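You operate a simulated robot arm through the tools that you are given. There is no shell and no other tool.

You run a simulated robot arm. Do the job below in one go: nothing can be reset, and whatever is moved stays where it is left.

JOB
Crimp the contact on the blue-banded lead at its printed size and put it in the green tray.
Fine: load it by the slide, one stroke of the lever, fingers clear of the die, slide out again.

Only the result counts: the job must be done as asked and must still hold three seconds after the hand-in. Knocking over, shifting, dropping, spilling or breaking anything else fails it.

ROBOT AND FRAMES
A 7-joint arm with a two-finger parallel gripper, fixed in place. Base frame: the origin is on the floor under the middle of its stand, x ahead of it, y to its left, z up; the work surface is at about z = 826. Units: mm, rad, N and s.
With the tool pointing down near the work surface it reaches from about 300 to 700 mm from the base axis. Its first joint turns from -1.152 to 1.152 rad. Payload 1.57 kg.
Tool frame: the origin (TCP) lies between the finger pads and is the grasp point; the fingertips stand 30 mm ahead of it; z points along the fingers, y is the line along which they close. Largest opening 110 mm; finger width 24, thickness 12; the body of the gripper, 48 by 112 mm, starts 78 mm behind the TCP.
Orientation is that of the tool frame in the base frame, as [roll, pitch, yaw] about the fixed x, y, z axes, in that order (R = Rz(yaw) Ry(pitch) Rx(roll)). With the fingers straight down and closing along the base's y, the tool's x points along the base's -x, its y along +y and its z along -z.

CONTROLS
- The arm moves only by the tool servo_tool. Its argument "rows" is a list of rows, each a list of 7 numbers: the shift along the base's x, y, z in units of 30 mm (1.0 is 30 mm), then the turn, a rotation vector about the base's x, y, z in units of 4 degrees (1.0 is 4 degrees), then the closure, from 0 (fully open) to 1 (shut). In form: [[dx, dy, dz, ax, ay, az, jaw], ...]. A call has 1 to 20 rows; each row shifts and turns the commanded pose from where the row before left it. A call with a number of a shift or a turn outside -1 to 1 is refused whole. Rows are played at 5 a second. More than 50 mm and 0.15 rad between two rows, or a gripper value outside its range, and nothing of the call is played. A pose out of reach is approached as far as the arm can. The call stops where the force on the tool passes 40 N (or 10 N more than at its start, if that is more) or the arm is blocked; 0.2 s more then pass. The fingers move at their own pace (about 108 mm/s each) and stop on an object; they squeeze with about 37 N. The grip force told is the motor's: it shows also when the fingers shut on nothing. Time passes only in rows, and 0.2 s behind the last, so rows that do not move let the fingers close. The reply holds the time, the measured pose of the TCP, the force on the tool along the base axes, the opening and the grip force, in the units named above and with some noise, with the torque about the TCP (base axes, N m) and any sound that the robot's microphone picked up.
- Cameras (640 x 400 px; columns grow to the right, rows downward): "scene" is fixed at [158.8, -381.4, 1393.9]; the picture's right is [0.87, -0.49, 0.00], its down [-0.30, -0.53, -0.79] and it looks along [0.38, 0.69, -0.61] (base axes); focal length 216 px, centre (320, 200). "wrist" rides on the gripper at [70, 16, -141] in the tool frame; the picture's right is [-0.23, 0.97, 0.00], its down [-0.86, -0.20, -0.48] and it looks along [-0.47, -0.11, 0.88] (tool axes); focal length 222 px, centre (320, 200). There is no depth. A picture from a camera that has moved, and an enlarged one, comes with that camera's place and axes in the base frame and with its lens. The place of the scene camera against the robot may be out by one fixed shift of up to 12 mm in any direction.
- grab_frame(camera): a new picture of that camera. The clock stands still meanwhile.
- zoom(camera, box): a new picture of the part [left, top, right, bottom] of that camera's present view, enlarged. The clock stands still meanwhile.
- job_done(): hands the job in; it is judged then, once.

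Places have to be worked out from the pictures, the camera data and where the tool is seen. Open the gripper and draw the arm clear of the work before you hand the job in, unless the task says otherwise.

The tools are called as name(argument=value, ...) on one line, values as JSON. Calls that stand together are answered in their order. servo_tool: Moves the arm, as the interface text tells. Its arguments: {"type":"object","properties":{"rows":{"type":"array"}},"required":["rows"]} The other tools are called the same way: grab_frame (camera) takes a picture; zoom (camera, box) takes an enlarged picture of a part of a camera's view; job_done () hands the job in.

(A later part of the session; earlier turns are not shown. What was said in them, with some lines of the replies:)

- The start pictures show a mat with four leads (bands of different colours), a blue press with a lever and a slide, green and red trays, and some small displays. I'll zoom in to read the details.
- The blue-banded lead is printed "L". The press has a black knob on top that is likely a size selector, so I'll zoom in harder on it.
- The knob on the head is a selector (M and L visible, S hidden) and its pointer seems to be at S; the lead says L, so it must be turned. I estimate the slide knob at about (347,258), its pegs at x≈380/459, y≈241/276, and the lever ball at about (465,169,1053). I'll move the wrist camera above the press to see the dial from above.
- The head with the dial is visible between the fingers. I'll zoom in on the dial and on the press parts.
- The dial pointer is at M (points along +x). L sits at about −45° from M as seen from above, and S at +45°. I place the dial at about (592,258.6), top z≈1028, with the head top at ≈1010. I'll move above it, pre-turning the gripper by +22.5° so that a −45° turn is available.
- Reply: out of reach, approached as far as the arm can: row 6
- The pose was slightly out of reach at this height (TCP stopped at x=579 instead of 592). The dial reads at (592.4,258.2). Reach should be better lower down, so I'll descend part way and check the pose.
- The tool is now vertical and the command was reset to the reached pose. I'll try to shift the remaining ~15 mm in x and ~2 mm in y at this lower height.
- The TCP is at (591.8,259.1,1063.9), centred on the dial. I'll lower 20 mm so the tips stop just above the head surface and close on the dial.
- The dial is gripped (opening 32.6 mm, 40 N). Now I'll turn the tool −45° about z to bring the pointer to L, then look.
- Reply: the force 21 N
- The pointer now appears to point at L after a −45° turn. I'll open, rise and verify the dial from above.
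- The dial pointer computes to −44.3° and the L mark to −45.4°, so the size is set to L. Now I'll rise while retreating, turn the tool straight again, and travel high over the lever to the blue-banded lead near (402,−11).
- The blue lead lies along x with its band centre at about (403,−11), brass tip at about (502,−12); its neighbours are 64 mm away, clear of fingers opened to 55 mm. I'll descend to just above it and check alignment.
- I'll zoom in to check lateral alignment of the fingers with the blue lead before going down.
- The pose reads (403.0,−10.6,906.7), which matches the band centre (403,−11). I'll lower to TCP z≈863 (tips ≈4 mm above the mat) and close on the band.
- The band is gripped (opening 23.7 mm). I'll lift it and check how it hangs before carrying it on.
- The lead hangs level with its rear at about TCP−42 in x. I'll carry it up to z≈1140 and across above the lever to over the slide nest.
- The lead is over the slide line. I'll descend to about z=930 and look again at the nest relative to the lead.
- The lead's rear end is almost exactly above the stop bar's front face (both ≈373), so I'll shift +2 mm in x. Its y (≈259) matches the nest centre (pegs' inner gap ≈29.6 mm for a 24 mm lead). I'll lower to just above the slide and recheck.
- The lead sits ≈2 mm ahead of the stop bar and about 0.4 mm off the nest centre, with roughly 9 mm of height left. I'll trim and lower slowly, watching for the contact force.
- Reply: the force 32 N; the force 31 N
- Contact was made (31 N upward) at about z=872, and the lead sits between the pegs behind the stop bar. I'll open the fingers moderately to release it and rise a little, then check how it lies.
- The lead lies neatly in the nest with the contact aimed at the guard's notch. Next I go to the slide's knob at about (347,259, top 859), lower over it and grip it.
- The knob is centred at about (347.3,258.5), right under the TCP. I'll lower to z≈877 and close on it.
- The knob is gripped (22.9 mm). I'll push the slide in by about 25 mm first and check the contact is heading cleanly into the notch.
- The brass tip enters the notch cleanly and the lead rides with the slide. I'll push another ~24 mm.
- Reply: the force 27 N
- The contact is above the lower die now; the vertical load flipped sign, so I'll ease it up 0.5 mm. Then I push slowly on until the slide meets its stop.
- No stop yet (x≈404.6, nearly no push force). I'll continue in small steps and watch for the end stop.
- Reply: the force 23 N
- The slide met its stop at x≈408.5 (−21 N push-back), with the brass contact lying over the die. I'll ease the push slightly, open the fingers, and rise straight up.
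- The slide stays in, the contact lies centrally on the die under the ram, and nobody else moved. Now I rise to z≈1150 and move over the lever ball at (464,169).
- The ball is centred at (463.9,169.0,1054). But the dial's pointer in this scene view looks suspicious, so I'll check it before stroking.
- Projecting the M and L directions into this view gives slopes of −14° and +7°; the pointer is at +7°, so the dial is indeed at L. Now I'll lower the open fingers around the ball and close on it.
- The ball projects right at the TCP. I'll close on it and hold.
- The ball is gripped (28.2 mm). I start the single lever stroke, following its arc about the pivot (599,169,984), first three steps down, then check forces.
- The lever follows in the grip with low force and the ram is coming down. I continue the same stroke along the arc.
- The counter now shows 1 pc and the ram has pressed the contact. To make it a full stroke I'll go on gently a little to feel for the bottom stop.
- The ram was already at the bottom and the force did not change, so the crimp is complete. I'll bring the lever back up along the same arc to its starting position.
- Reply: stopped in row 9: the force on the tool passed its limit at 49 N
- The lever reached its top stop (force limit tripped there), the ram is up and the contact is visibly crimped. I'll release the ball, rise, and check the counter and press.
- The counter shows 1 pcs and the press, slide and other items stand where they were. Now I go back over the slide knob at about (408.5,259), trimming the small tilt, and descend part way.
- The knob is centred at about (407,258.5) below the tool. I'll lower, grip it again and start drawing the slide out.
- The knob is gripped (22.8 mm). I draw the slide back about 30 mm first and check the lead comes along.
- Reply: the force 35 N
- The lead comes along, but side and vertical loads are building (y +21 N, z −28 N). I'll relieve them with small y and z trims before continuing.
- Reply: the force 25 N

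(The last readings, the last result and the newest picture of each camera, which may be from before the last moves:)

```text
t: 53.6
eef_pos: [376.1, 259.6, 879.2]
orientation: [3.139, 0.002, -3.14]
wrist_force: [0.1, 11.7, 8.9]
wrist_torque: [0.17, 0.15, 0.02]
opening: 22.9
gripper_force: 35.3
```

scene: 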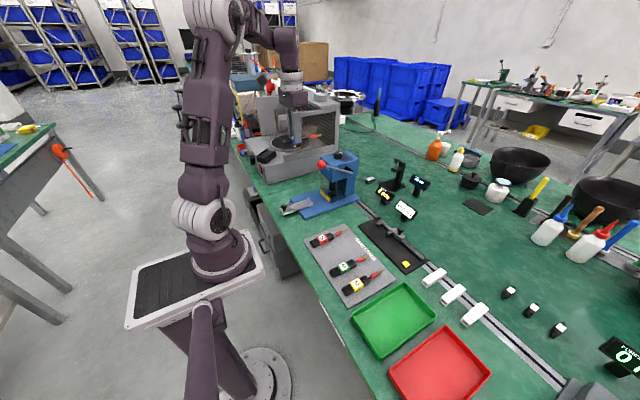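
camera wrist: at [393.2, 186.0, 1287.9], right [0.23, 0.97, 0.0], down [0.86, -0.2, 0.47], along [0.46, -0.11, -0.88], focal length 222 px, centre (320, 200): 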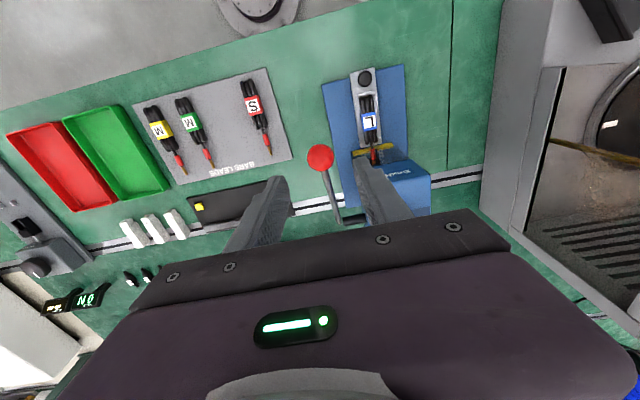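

The loads have dropped to about 12 N and 9 N. I continue drawing the slide out towards its start position at x≈347.

servo_tool(rows=[[-0.25, 0.01, 0.003, 0, 0, 0, 1], [-0.3, 0, 0, 0, 0, 0, 1], [-0.3, 0, 0, 0, 0, 0, 1], [0, 0, 0, 0, 0, 0, 1]])

zoom(camera="scene", box=[270, 165, 350, 215])

```text
t: 54.6
eef_pos: [350.3, 260.2, 877.6]
orientation: [-3.14, 0.0, 3.141]
wrist_force: [0.0, 0.8, 20.7]
wrist_torque: [0.02, -0.25, -0.05]
opening: 23.2
gripper_force: 35.3
```

```text
8.00 times, centred on (310, 190) of scene
camera zoom: at [158.6, -381.5, 1393.9], right [0.87, -0.49, 0.0], down [-0.3, -0.53, -0.79], along [0.38, 0.69, -0.61], focal length 1732 px, centre (400, 280)
```

zoom: 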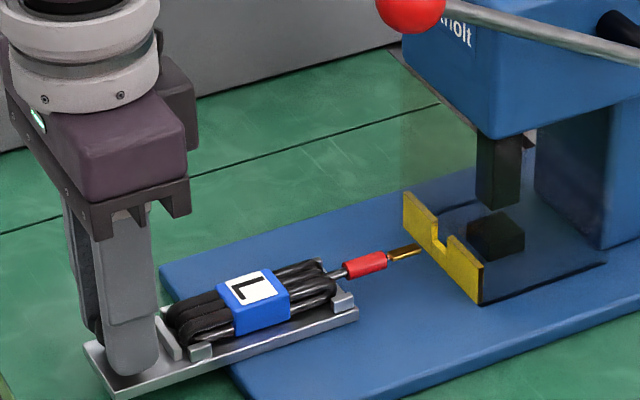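

The contact is out of the guard. I'll draw the last ~4 mm slowly to the outer stop, easing the vertical load.

servo_tool(rows=[[-0.07, 0, 0.012, 0, 0, 0, 1], [-0.05, 0, 0, 0, 0, 0, 1], [0, 0, 0, 0, 0, 0, 1]])

zoom(camera="scene", box=[270, 165, 350, 215])

```text
t: 55.4
eef_pos: [348.1, 259.0, 876.3]
orientation: [-3.141, 0.002, -3.14]
wrist_force: [0.3, -1.5, 6.4]
wrist_torque: [-0.03, -0.26, 0.02]
opening: 23.1
gripper_force: 35.2
```

```text
8.00 times, centred on (310, 190) of scene
camera zoom: at [158.7, -381.5, 1393.9], right [0.87, -0.49, 0.0], down [-0.3, -0.53, -0.79], along [0.38, 0.69, -0.61], focal length 1732 px, centre (400, 280)
```

zoom: 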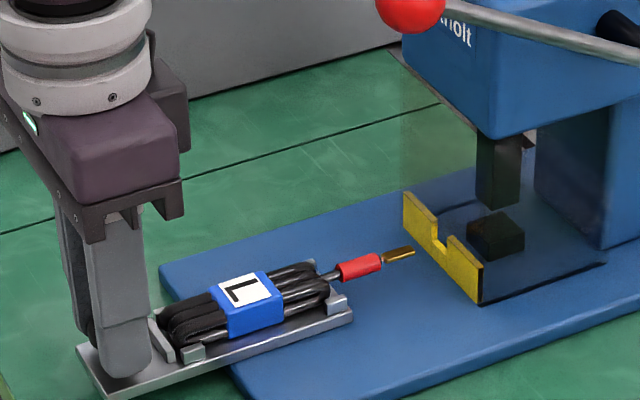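

The slide is within about 1 mm of where it started. I'll give it a last small pull, then open and rise.

servo_tool(rows=[[-0.05, 0, 0, 0, 0, 0, 1], [0, 0, 0, 0, 0, 0, 1], [0, 0, 0, 0, 0, 0, 0.7], [0, 0, 0, 0, 0, 0, 0.6], [0, 0, 0, 0, 0, 0, 0.6], [0, 0, 0.4, 0, 0, 0, 0.6], [0, 0, 0.8, 0, 0, 0, 0.6], [0, 0, 0.8, 0, 0, 0, 0.6], [0.4, 0, 0.3, 0, 0, 0, 0.6], [0.8, 0, 0, 0, 0, 0, 0.6], [0.8, 0, 0, 0, 0, 0, 0.6], [0.35, 0, 0, 0, 0, 0, 0.6], [0, 0, 0, 0, 0, 0, 0.6]])

zoom(camera="wrist", box=[240, 80, 400, 180])

zoom(camera="scene", box=[270, 165, 350, 215])

```text
t: 58.2
eef_pos: [417.8, 260.6, 947.3]
orientation: [3.14, 0.0, -3.14]
wrist_force: [0.3, 0.0, 1.2]
wrist_torque: [-0.03, -0.03, -0.03]
opening: 43.9
gripper_force: 0.1
```

```text
4.00 times, centred on (320, 130) of wrist
camera zoom: at [347.5, 275.2, 1087.3], right [0.23, 0.97, 0.0], down [0.86, -0.2, 0.48], along [0.47, -0.11, -0.88], focal length 888 px, centre (320, 480)
```

zoom: 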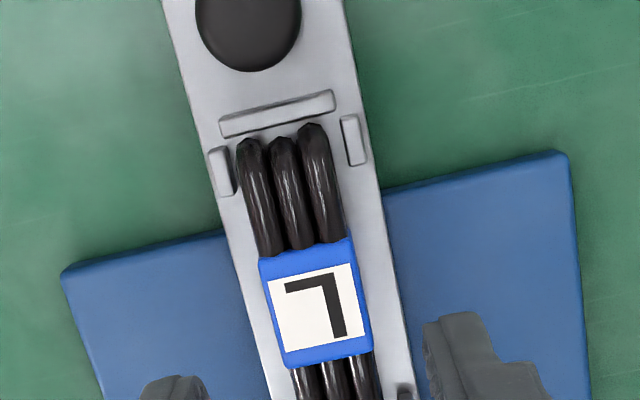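

```text
8.00 times, centred on (310, 190) of scene
camera zoom: at [158.8, -381.4, 1393.9], right [0.87, -0.49, 0.0], down [-0.3, -0.53, -0.79], along [0.38, 0.69, -0.61], focal length 1732 px, centre (400, 280)
```

zoom: 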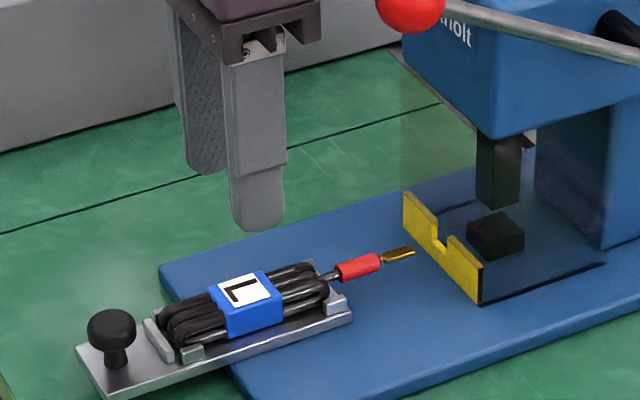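

The slide is back out with the crimped lead in its nest; the band centre is at about (418,257.4). I'll trim y by −1.5 mm, lower the open fingers either side of the band and grip it.

servo_tool(rows=[[0.015, -0.05, -0.8, 0, 0, 0, 0.6], [0, 0, -0.8, 0, 0, 0, 0.6], [0, 0, -0.6, 0, 0, 0, 0.6], [0, 0, -0.22, 0, 0, 0, 0.6], [0, 0, 0, 0, 0, 0, 0.6], [0, 0, 0, 0, 0, 0, 0.8], [0, 0, 0, 0, 0, 0, 1], [0, 0, 0, 0, 0, 0, 1]])

zoom(camera="wrist", box=[240, 80, 400, 180])

zoom(camera="scene", box=[270, 165, 350, 215])

```text
t: 60.0
eef_pos: [418.1, 257.4, 873.7]
orientation: [3.14, 0.0, -3.138]
wrist_force: [0.2, -0.4, 0.0]
wrist_torque: [0.03, 0.0, 0.01]
opening: 24.3
gripper_force: 35.5
```

```text
4.00 times, centred on (320, 130) of wrist
camera zoom: at [347.4, 273.7, 1015.2], right [0.23, 0.97, 0.0], down [0.86, -0.2, 0.48], along [0.47, -0.11, -0.88], focal length 888 px, centre (320, 480)
```

zoom: 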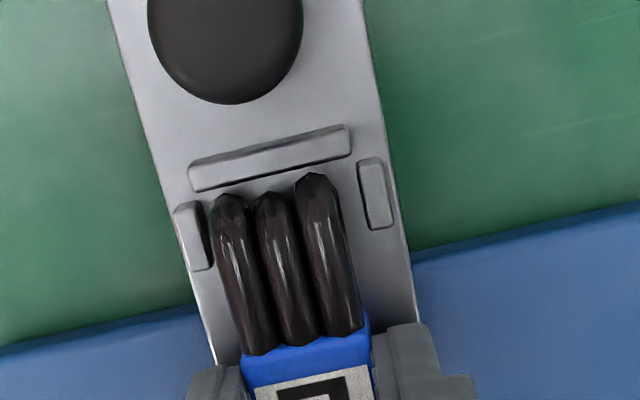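

```text
8.00 times, centred on (310, 190) of scene
camera zoom: at [158.8, -381.4, 1393.9], right [0.87, -0.49, 0.0], down [-0.3, -0.53, -0.79], along [0.38, 0.69, -0.61], focal length 1732 px, centre (400, 280)
```

zoom: 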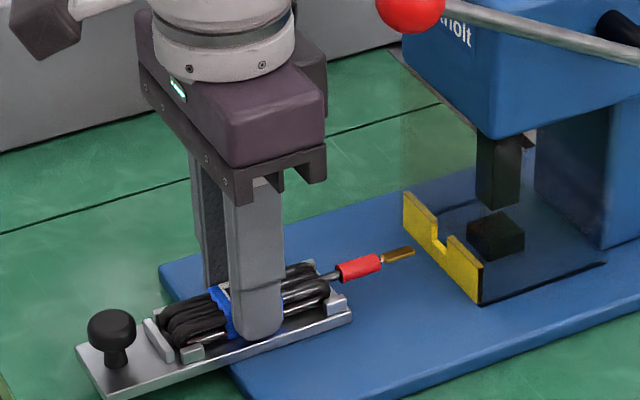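

The band is gripped (24.3 mm). I lift slowly to clear the pegs and check that only the lead comes up.

servo_tool(rows=[[0, 0, 0.2, 0, 0, 0, 1], [0, 0, 0.4, 0, 0, 0, 1], [0, 0, 0.7, 0, 0, 0, 1], [0, 0, 0.7, 0, 0, 0, 1], [0, 0, 0, 0, 0, 0, 1]])

zoom(camera="scene", box=[270, 155, 366, 215])

grab_frame(camera="wrist")

```text
t: 61.2
eef_pos: [418.6, 259.3, 934.3]
orientation: [3.141, 0.0, -3.139]
wrist_force: [-0.7, 0.4, -0.5]
wrist_torque: [-0.01, -0.03, 0.01]
opening: 24.1
gripper_force: 36.2
```

```text
6.67 times, centred on (318, 185) of scene
camera zoom: at [158.8, -381.4, 1393.9], right [0.87, -0.49, 0.0], down [-0.3, -0.53, -0.79], along [0.38, 0.69, -0.61], focal length 1443 px, centre (333, 300)
```

zoom: 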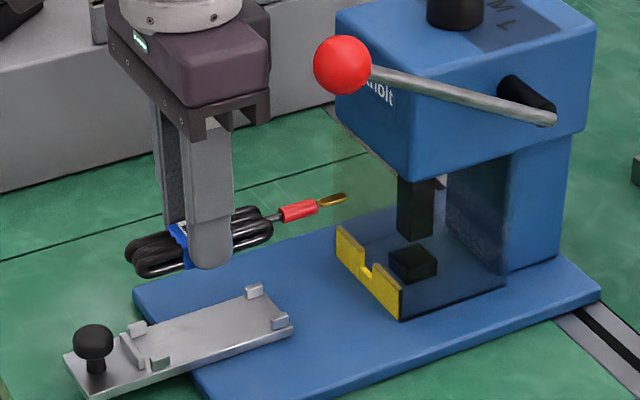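

```text
taken
camera wrist: at [348.0, 273.6, 1075.1], right [0.23, 0.97, 0.0], down [0.86, -0.2, 0.48], along [0.47, -0.11, -0.88], focal length 222 px, centre (320, 200)
```

wrist: 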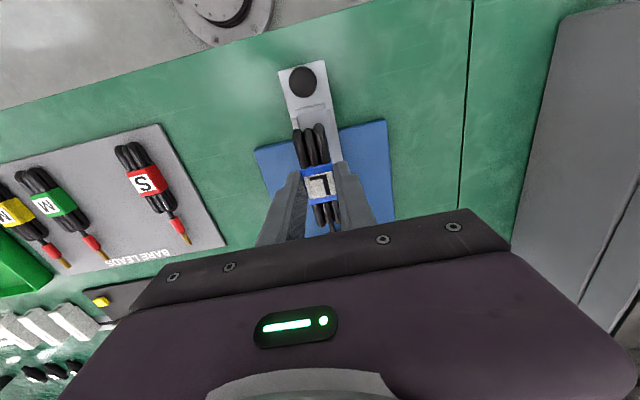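

Only the lead came up and the slide stayed put. From the first picture I place the green tray at x≈340–520, y≈−313…−195 (centre ≈(430,−254)). I'll rise to z≈1140 and carry the lead across, above the lever.

servo_tool(rows=[[0, 0, 0.8, 0, 0, 0, 1], [0, 0, 0.98, 0, 0, 0, 1], [0, 0, 0.98, 0, 0, 0, 1], [0, 0, 0.98, 0, 0, 0, 1], [0, 0, 0.98, 0, 0, 0, 1], [0, 0, 0.98, 0, 0, 0, 1], [0, 0, 0.98, 0, 0, 0, 1], [0, 0, 0.3, 0, 0, 0, 1], [-0.03, -0.7, 0, 0, 0, 0, 1], [-0.03, -0.95, 0, 0, 0, 0, 1], [-0.03, -0.95, 0, 0, 0, 0, 1], [-0.03, -0.95, 0, 0, 0, 0, 1], [-0.03, -0.95, 0, 0, 0, 0, 1], [-0.03, -0.95, 0, 0, 0, 0, 1], [-0.03, -0.95, 0, 0, 0, 0, 1], [-0.03, -0.95, 0, 0, 0, 0, 1], [-0.03, -0.95, 0, 0, 0, 0, 1], [-0.03, -0.95, 0, 0, 0, 0, 1]])

servo_tool(rows=[[-0.03, -0.95, 0, 0, 0, 0, 1], [-0.03, -0.95, 0, 0, 0, 0, 1], [-0.03, -0.95, 0, 0, 0, 0, 1], [-0.03, -0.95, 0, 0, 0, 0, 1], [-0.03, -0.95, 0, 0, 0, 0, 1], [-0.03, -0.95, 0, 0, 0, 0, 1], [-0.03, -0.95, 0, 0, 0, 0, 1], [-0.03, -0.95, 0, 0, 0, 0, 1], [0, 0, 0, 0, 0, 0, 1]])

grab_frame(camera="wrist")

grab_frame(camera="scene")

```text
t: 65.0
eef_pos: [409.0, -20.3, 1143.1]
orientation: [3.139, 0.001, -3.138]
wrist_force: [-0.7, -0.7, -0.2]
wrist_torque: [0.02, 0.0, 0.04]
opening: 24.0
gripper_force: 36.2
```

```text
t: 67.0
eef_pos: [400.8, -246.7, 1142.1]
orientation: [3.139, 0.0, -3.141]
wrist_force: [-0.6, -0.3, -1.1]
wrist_torque: [-0.02, 0.01, 0.05]
opening: 23.9
gripper_force: 36.0
```

```text
taken
camera wrist: at [331.1, -231.6, 1283.6], right [0.23, 0.97, 0.0], down [0.86, -0.2, 0.48], along [0.47, -0.11, -0.88], focal length 222 px, centre (320, 200)
```

wrist: 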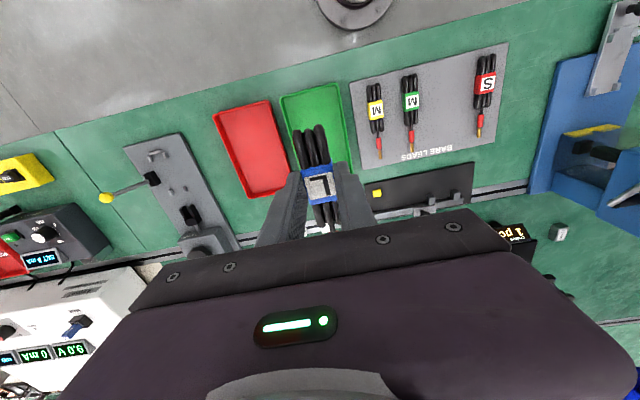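

```text
taken
```

scene: 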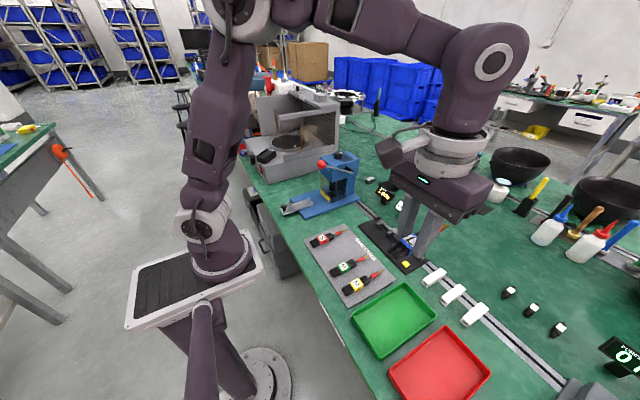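

I refine the green tray to x≈343–516, y≈−304…−195; the lead (from TCP−43 to TCP+100 in x) fits with TCP at (402,−250). I'll descend to about z=900 and look.

servo_tool(rows=[[0.03, -0.08, -0.9, 0, 0, 0, 1], [0, 0, -0.9, 0, 0, 0, 1], [0, 0, -0.9, 0, 0, 0, 1], [0, 0, -0.9, 0, 0, 0, 1], [0, 0, -0.9, 0, 0, 0, 1], [0, 0, -0.9, 0, 0, 0, 1], [0, 0, -0.9, 0, 0, 0, 1], [0, 0, -0.9, 0, 0, 0, 1], [0, 0, -0.8, 0, 0, 0, 1], [0, 0, 0, 0, 0, 0, 1]])

grab_frame(camera="wrist")

zoom(camera="scene", box=[335, 260, 463, 360])

```text
t: 69.2
eef_pos: [403.9, -249.6, 902.4]
orientation: [-3.141, 0.0, -3.141]
wrist_force: [-0.2, -0.2, -1.3]
wrist_torque: [0.01, -0.01, -0.04]
opening: 24.2
gripper_force: 36.0
```

```text
taken
camera wrist: at [331.8, -234.1, 1044.1], right [0.23, 0.97, 0.0], down [0.86, -0.2, 0.48], along [0.47, -0.11, -0.88], focal length 222 px, centre (320, 200)
```

wrist: 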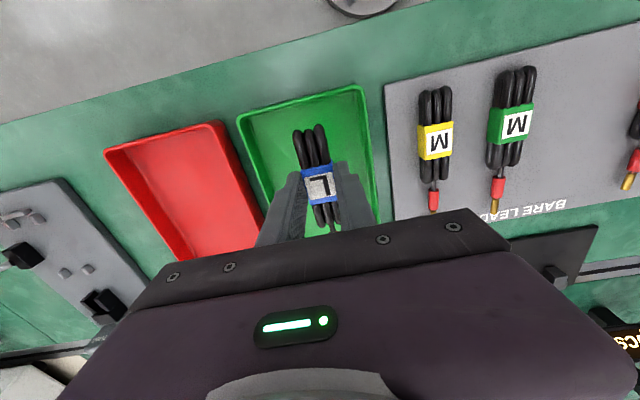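

```text
4.00 times, centred on (399, 310) of scene
camera zoom: at [158.8, -381.4, 1393.9], right [0.87, -0.49, 0.0], down [-0.3, -0.53, -0.79], along [0.38, 0.69, -0.61], focal length 866 px, centre (4, -240)
```

zoom: 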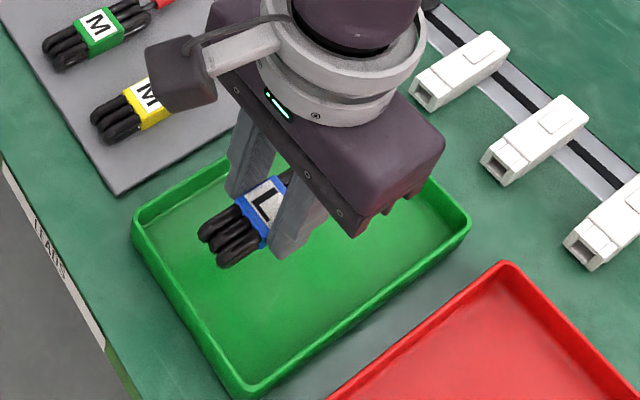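

The lead hangs squarely over the green tray (tray centre y≈−254). I'll shift 3 mm in −y and lower to just above the floor.

servo_tool(rows=[[0, -0.1, -0.5, 0, 0, 0, 1], [0, 0, -0.4, 0, 0, 0, 1], [0, 0, -0.1, 0, 0, 0, 1], [0, 0, 0, 0, 0, 0, 1]])

zoom(camera="scene", box=[335, 270, 447, 340])

zoom(camera="wrist", box=[220, 70, 412, 190])

```text
t: 70.2
eef_pos: [401.4, -252.1, 874.1]
orientation: [3.139, 0.0, -3.141]
wrist_force: [-0.4, 0.0, -0.4]
wrist_torque: [0.01, 0.03, -0.01]
opening: 23.8
gripper_force: 35.6
```

```text
5.71 times, centred on (391, 305) of scene
camera zoom: at [158.8, -381.4, 1393.9], right [0.87, -0.49, 0.0], down [-0.3, -0.53, -0.79], along [0.38, 0.69, -0.61], focal length 1237 px, centre (-86, -400)
```

zoom: 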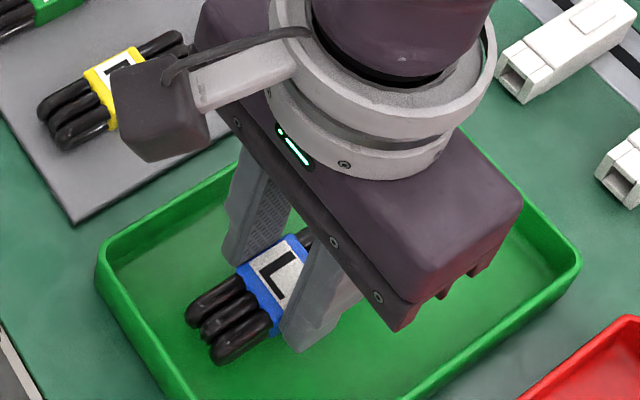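

```text
3.33 times, centred on (316, 130) of wrist
camera zoom: at [331.3, -236.9, 1014.3], right [0.23, 0.97, 0.0], down [0.86, -0.2, 0.48], along [0.47, -0.11, -0.88], focal length 740 px, centre (333, 433)
```

zoom: 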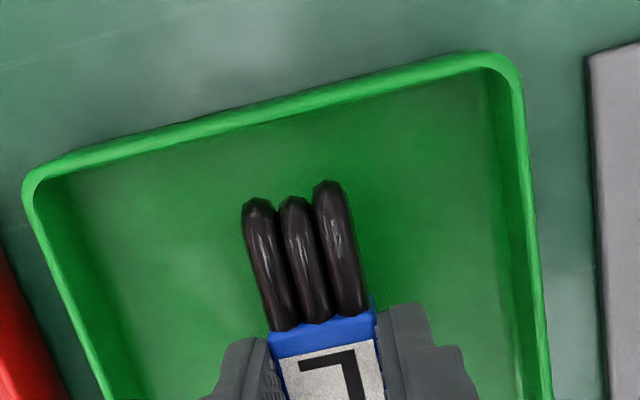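

No contact yet at z≈873. I'll lower a further few millimetres and read the force.

servo_tool(rows=[[0, 0, -0.08, 0, 0, 0, 1], [0, 0, -0.08, 0, 0, 0, 1], [0, 0, 0, 0, 0, 0, 1]])

```text
t: 71.0
eef_pos: [402.0, -252.9, 869.5]
orientation: [-3.14, 0.0, -3.138]
wrist_force: [-1.1, -0.7, -0.3]
wrist_torque: [0.03, -0.02, 0.01]
opening: 23.9
gripper_force: 35.8
```

Still free at z≈869. I lower another 3 mm in small steps.

servo_tool(rows=[[0, 0, -0.05, 0, 0, 0, 1], [0, 0, -0.05, 0, 0, 0, 1], [0, 0, 0, 0, 0, 0, 1]])

```text
t: 71.8
eef_pos: [401.2, -251.6, 865.8]
orientation: [-3.141, 0.0, -3.141]
wrist_force: [-0.5, -0.6, -0.4]
wrist_torque: [-0.01, -0.01, -0.01]
opening: 23.9
gripper_force: 36.1
```

Still no contact at z≈866; two more small steps.

servo_tool(rows=[[0, 0, -0.05, 0, 0, 0, 1], [0, 0, -0.04, 0, 0, 0, 1], [0, 0, 0, 0, 0, 0, 1]])

```text
t: 72.6
eef_pos: [401.4, -251.8, 862.8]
orientation: [3.139, 0.002, -3.139]
wrist_force: [-0.2, 0.0, -0.7]
wrist_torque: [0.01, -0.01, -0.01]
opening: 23.6
gripper_force: 36.2
```

The tips are at about z=833 now. I continue in 1.5 mm steps until I feel the floor.

servo_tool(rows=[[0, 0, -0.05, 0, 0, 0, 1], [0, 0, 0, 0, 0, 0, 1]])

zoom(camera="scene", box=[335, 290, 399, 330])

```text
t: 73.2
eef_pos: [401.8, -251.7, 861.4]
orientation: [3.139, -0.001, -3.139]
wrist_force: [-0.2, -0.2, -0.6]
wrist_torque: [-0.02, 0.01, -0.01]
opening: 24.3
gripper_force: 35.7
```

```text
10.00 times, centred on (367, 310) of scene
camera zoom: at [158.8, -381.4, 1393.9], right [0.87, -0.49, 0.0], down [-0.3, -0.53, -0.79], along [0.38, 0.69, -0.61], focal length 2164 px, centre (-150, -900)
```

zoom: 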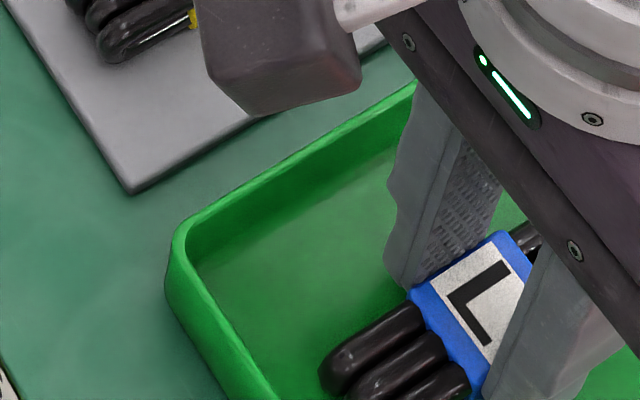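

It is now within a millimetre or two of the floor. One more small step, then I open the fingers to lay it down and rise.

servo_tool(rows=[[0, 0, -0.04, 0, 0, 0, 1], [0, 0, 0, 0, 0, 0, 1], [0, 0, 0, 0, 0, 0, 0.75], [0, 0, 0, 0, 0, 0, 0.6], [0, 0, 0, 0, 0, 0, 0.6], [0, 0, 0.3, 0, 0, 0, 0.6], [0, 0, 0.7, 0, 0, 0, 0.6], [0, 0, 0.9, 0, 0, 0, 0.6], [0, 0, 0.9, 0, 0, 0, 0.6]])

grab_frame(camera="wrist")

zoom(camera="scene", box=[335, 270, 447, 340])

```text
t: 75.2
eef_pos: [402.6, -252.1, 945.3]
orientation: [3.14, 0.002, -3.141]
wrist_force: [0.1, 0.0, -0.5]
wrist_torque: [0.02, 0.01, 0.02]
opening: 44.3
gripper_force: 0.1
```

```text
taken
camera wrist: at [331.8, -237.4, 1085.5], right [0.23, 0.97, 0.0], down [0.86, -0.2, 0.48], along [0.47, -0.11, -0.88], focal length 222 px, centre (320, 200)
```

wrist: 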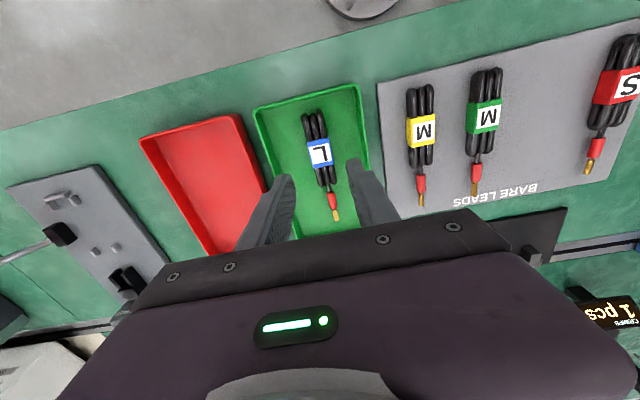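

```text
5.71 times, centred on (391, 305) of scene
camera zoom: at [158.8, -381.4, 1393.9], right [0.87, -0.49, 0.0], down [-0.3, -0.53, -0.79], along [0.38, 0.69, -0.61], focal length 1237 px, centre (-86, -400)
```

zoom: 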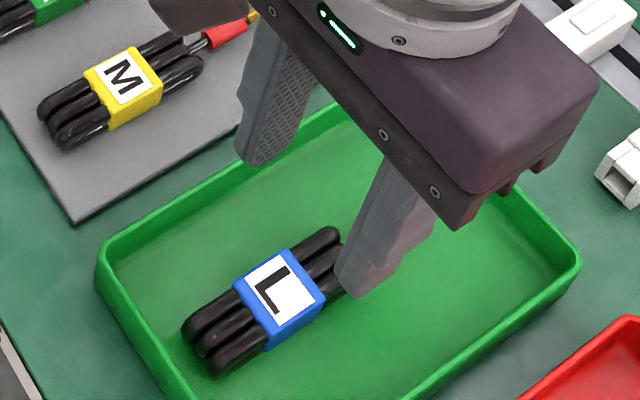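

The crimped lead lies in the green tray. I'll rise high, open the gripper and move clear, then inspect everything.

servo_tool(rows=[[0, 0, 0.95, 0, 0, 0, 0.4], [0, 0, 0.95, 0, 0, 0, 0.2], [0, 0, 0.95, 0, 0, 0, 0], [0, 0, 0.95, 0, 0, 0, 0], [0, 0, 0.95, 0, 0, 0, 0], [0, 0, 0.95, 0, 0, 0, 0], [0, 0, 0.95, 0, 0, 0, 0], [0, 0, 0.95, 0, 0, 0, 0], [0, 0, 0.95, 0, 0, 0, 0], [0, 0.9, 0.5, 0, 0, 0, 0], [0, 0.9, 0.2, 0, 0, 0, 0], [0, 0.9, 0, 0, 0, 0, 0], [0, 0.9, 0, 0, 0, 0, 0], [0, 0.9, 0, 0, 0, 0, 0], [0, 0.9, 0, 0, 0, 0, 0], [0, 0.9, 0, 0, 0, 0, 0], [0, 0.9, 0, 0, 0, 0, 0], [0, 0, 0, 0, 0, 0, 0]])

grab_frame(camera="scene")

zoom(camera="scene", box=[335, 270, 447, 370])

zoom(camera="scene", box=[260, 130, 420, 230])

zoom(camera="scene", box=[270, 210, 430, 310])

grab_frame(camera="wrist")

```text
t: 79.0
eef_pos: [400.6, -35.4, 1220.4]
orientation: [3.141, 0.001, -3.14]
wrist_force: [-0.3, -0.1, -0.6]
wrist_torque: [0.02, -0.01, 0.01]
opening: 110.2
gripper_force: 0.0
```

```text
taken
```

scene: 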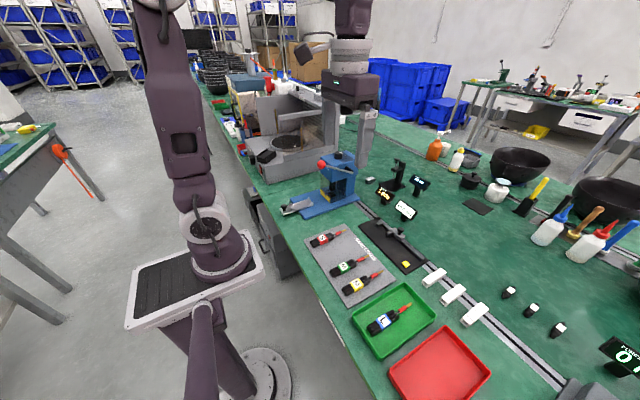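

```text
4.00 times, centred on (391, 320) of scene
camera zoom: at [158.8, -381.4, 1393.9], right [0.87, -0.49, 0.0], down [-0.3, -0.53, -0.79], along [0.38, 0.69, -0.61], focal length 866 px, centre (36, -280)
```

zoom: 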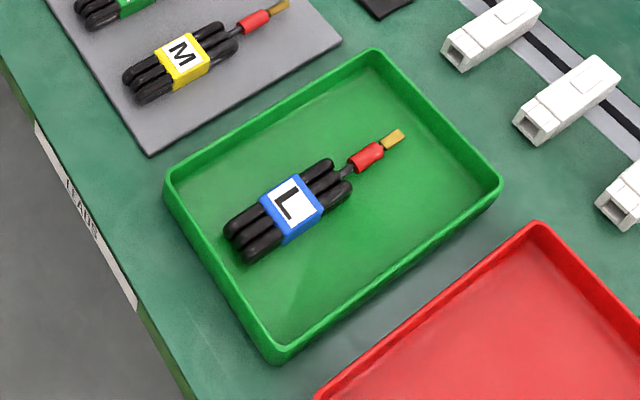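

```text
4.00 times, centred on (340, 180) of scene
camera zoom: at [158.8, -381.4, 1393.9], right [0.87, -0.49, 0.0], down [-0.3, -0.53, -0.79], along [0.38, 0.69, -0.61], focal length 866 px, centre (240, 280)
```

zoom: 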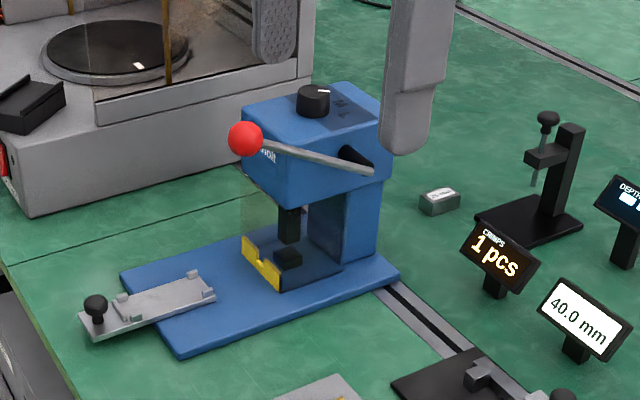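

```text
4.00 times, centred on (350, 260) of scene
camera zoom: at [158.8, -381.4, 1393.9], right [0.87, -0.49, 0.0], down [-0.3, -0.53, -0.79], along [0.38, 0.69, -0.61], focal length 866 px, centre (200, -40)
```

zoom: 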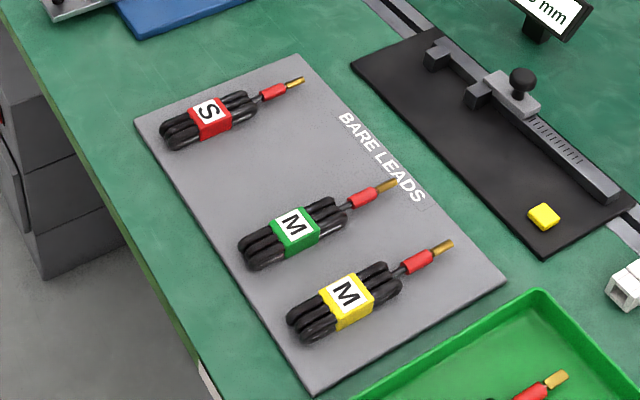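

```text
taken
camera wrist: at [331.5, -20.5, 1362.5], right [0.23, 0.97, 0.0], down [0.86, -0.2, 0.48], along [0.47, -0.11, -0.88], focal length 222 px, centre (320, 200)
```

wrist: 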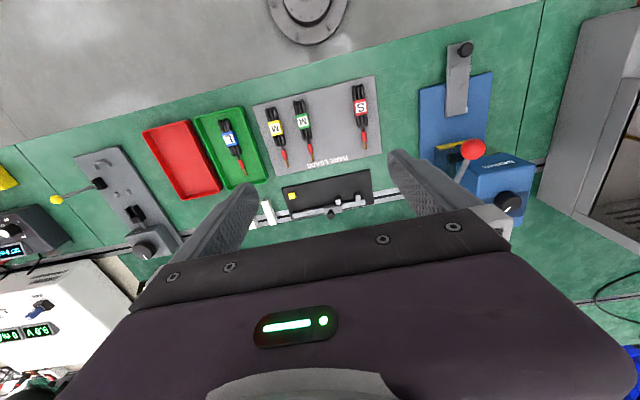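

The final pictures show the blue-banded lead with its flattened contact lying in the green tray. The slide is out, the lever is up, the dial is at L and the counter reads 1. The other leads and objects are where they began, and the arm is clear with the gripper open. I hand the job in.

job_done()

```text
The job is handed in.
```

I crimped the blue-banded lead at its printed size, L, and put it in the green tray. The job has been handed in, but I haven't seen the verdict.

- **Size:** the press dial was set to M when I started. I turned it to L and checked the pointer against the L mark. The dial is still at L.
- **Loading and crimp:** I loaded the lead on the slide, pushed it in and gave the lever one full stroke. The counter went from 0 to 1, and the contact is visibly flattened. The fingers stayed on the lever ball, well away from the die.
- **Lever return:** raising the lever pushed against its top stop at 49 N and tripped the force limit. The press didn't move.
- **After:** the slide is out again and the lever is up. The other three leads and the rest of the bench look unmoved in the final pictures. The gripper is open and the arm is clear of the work.
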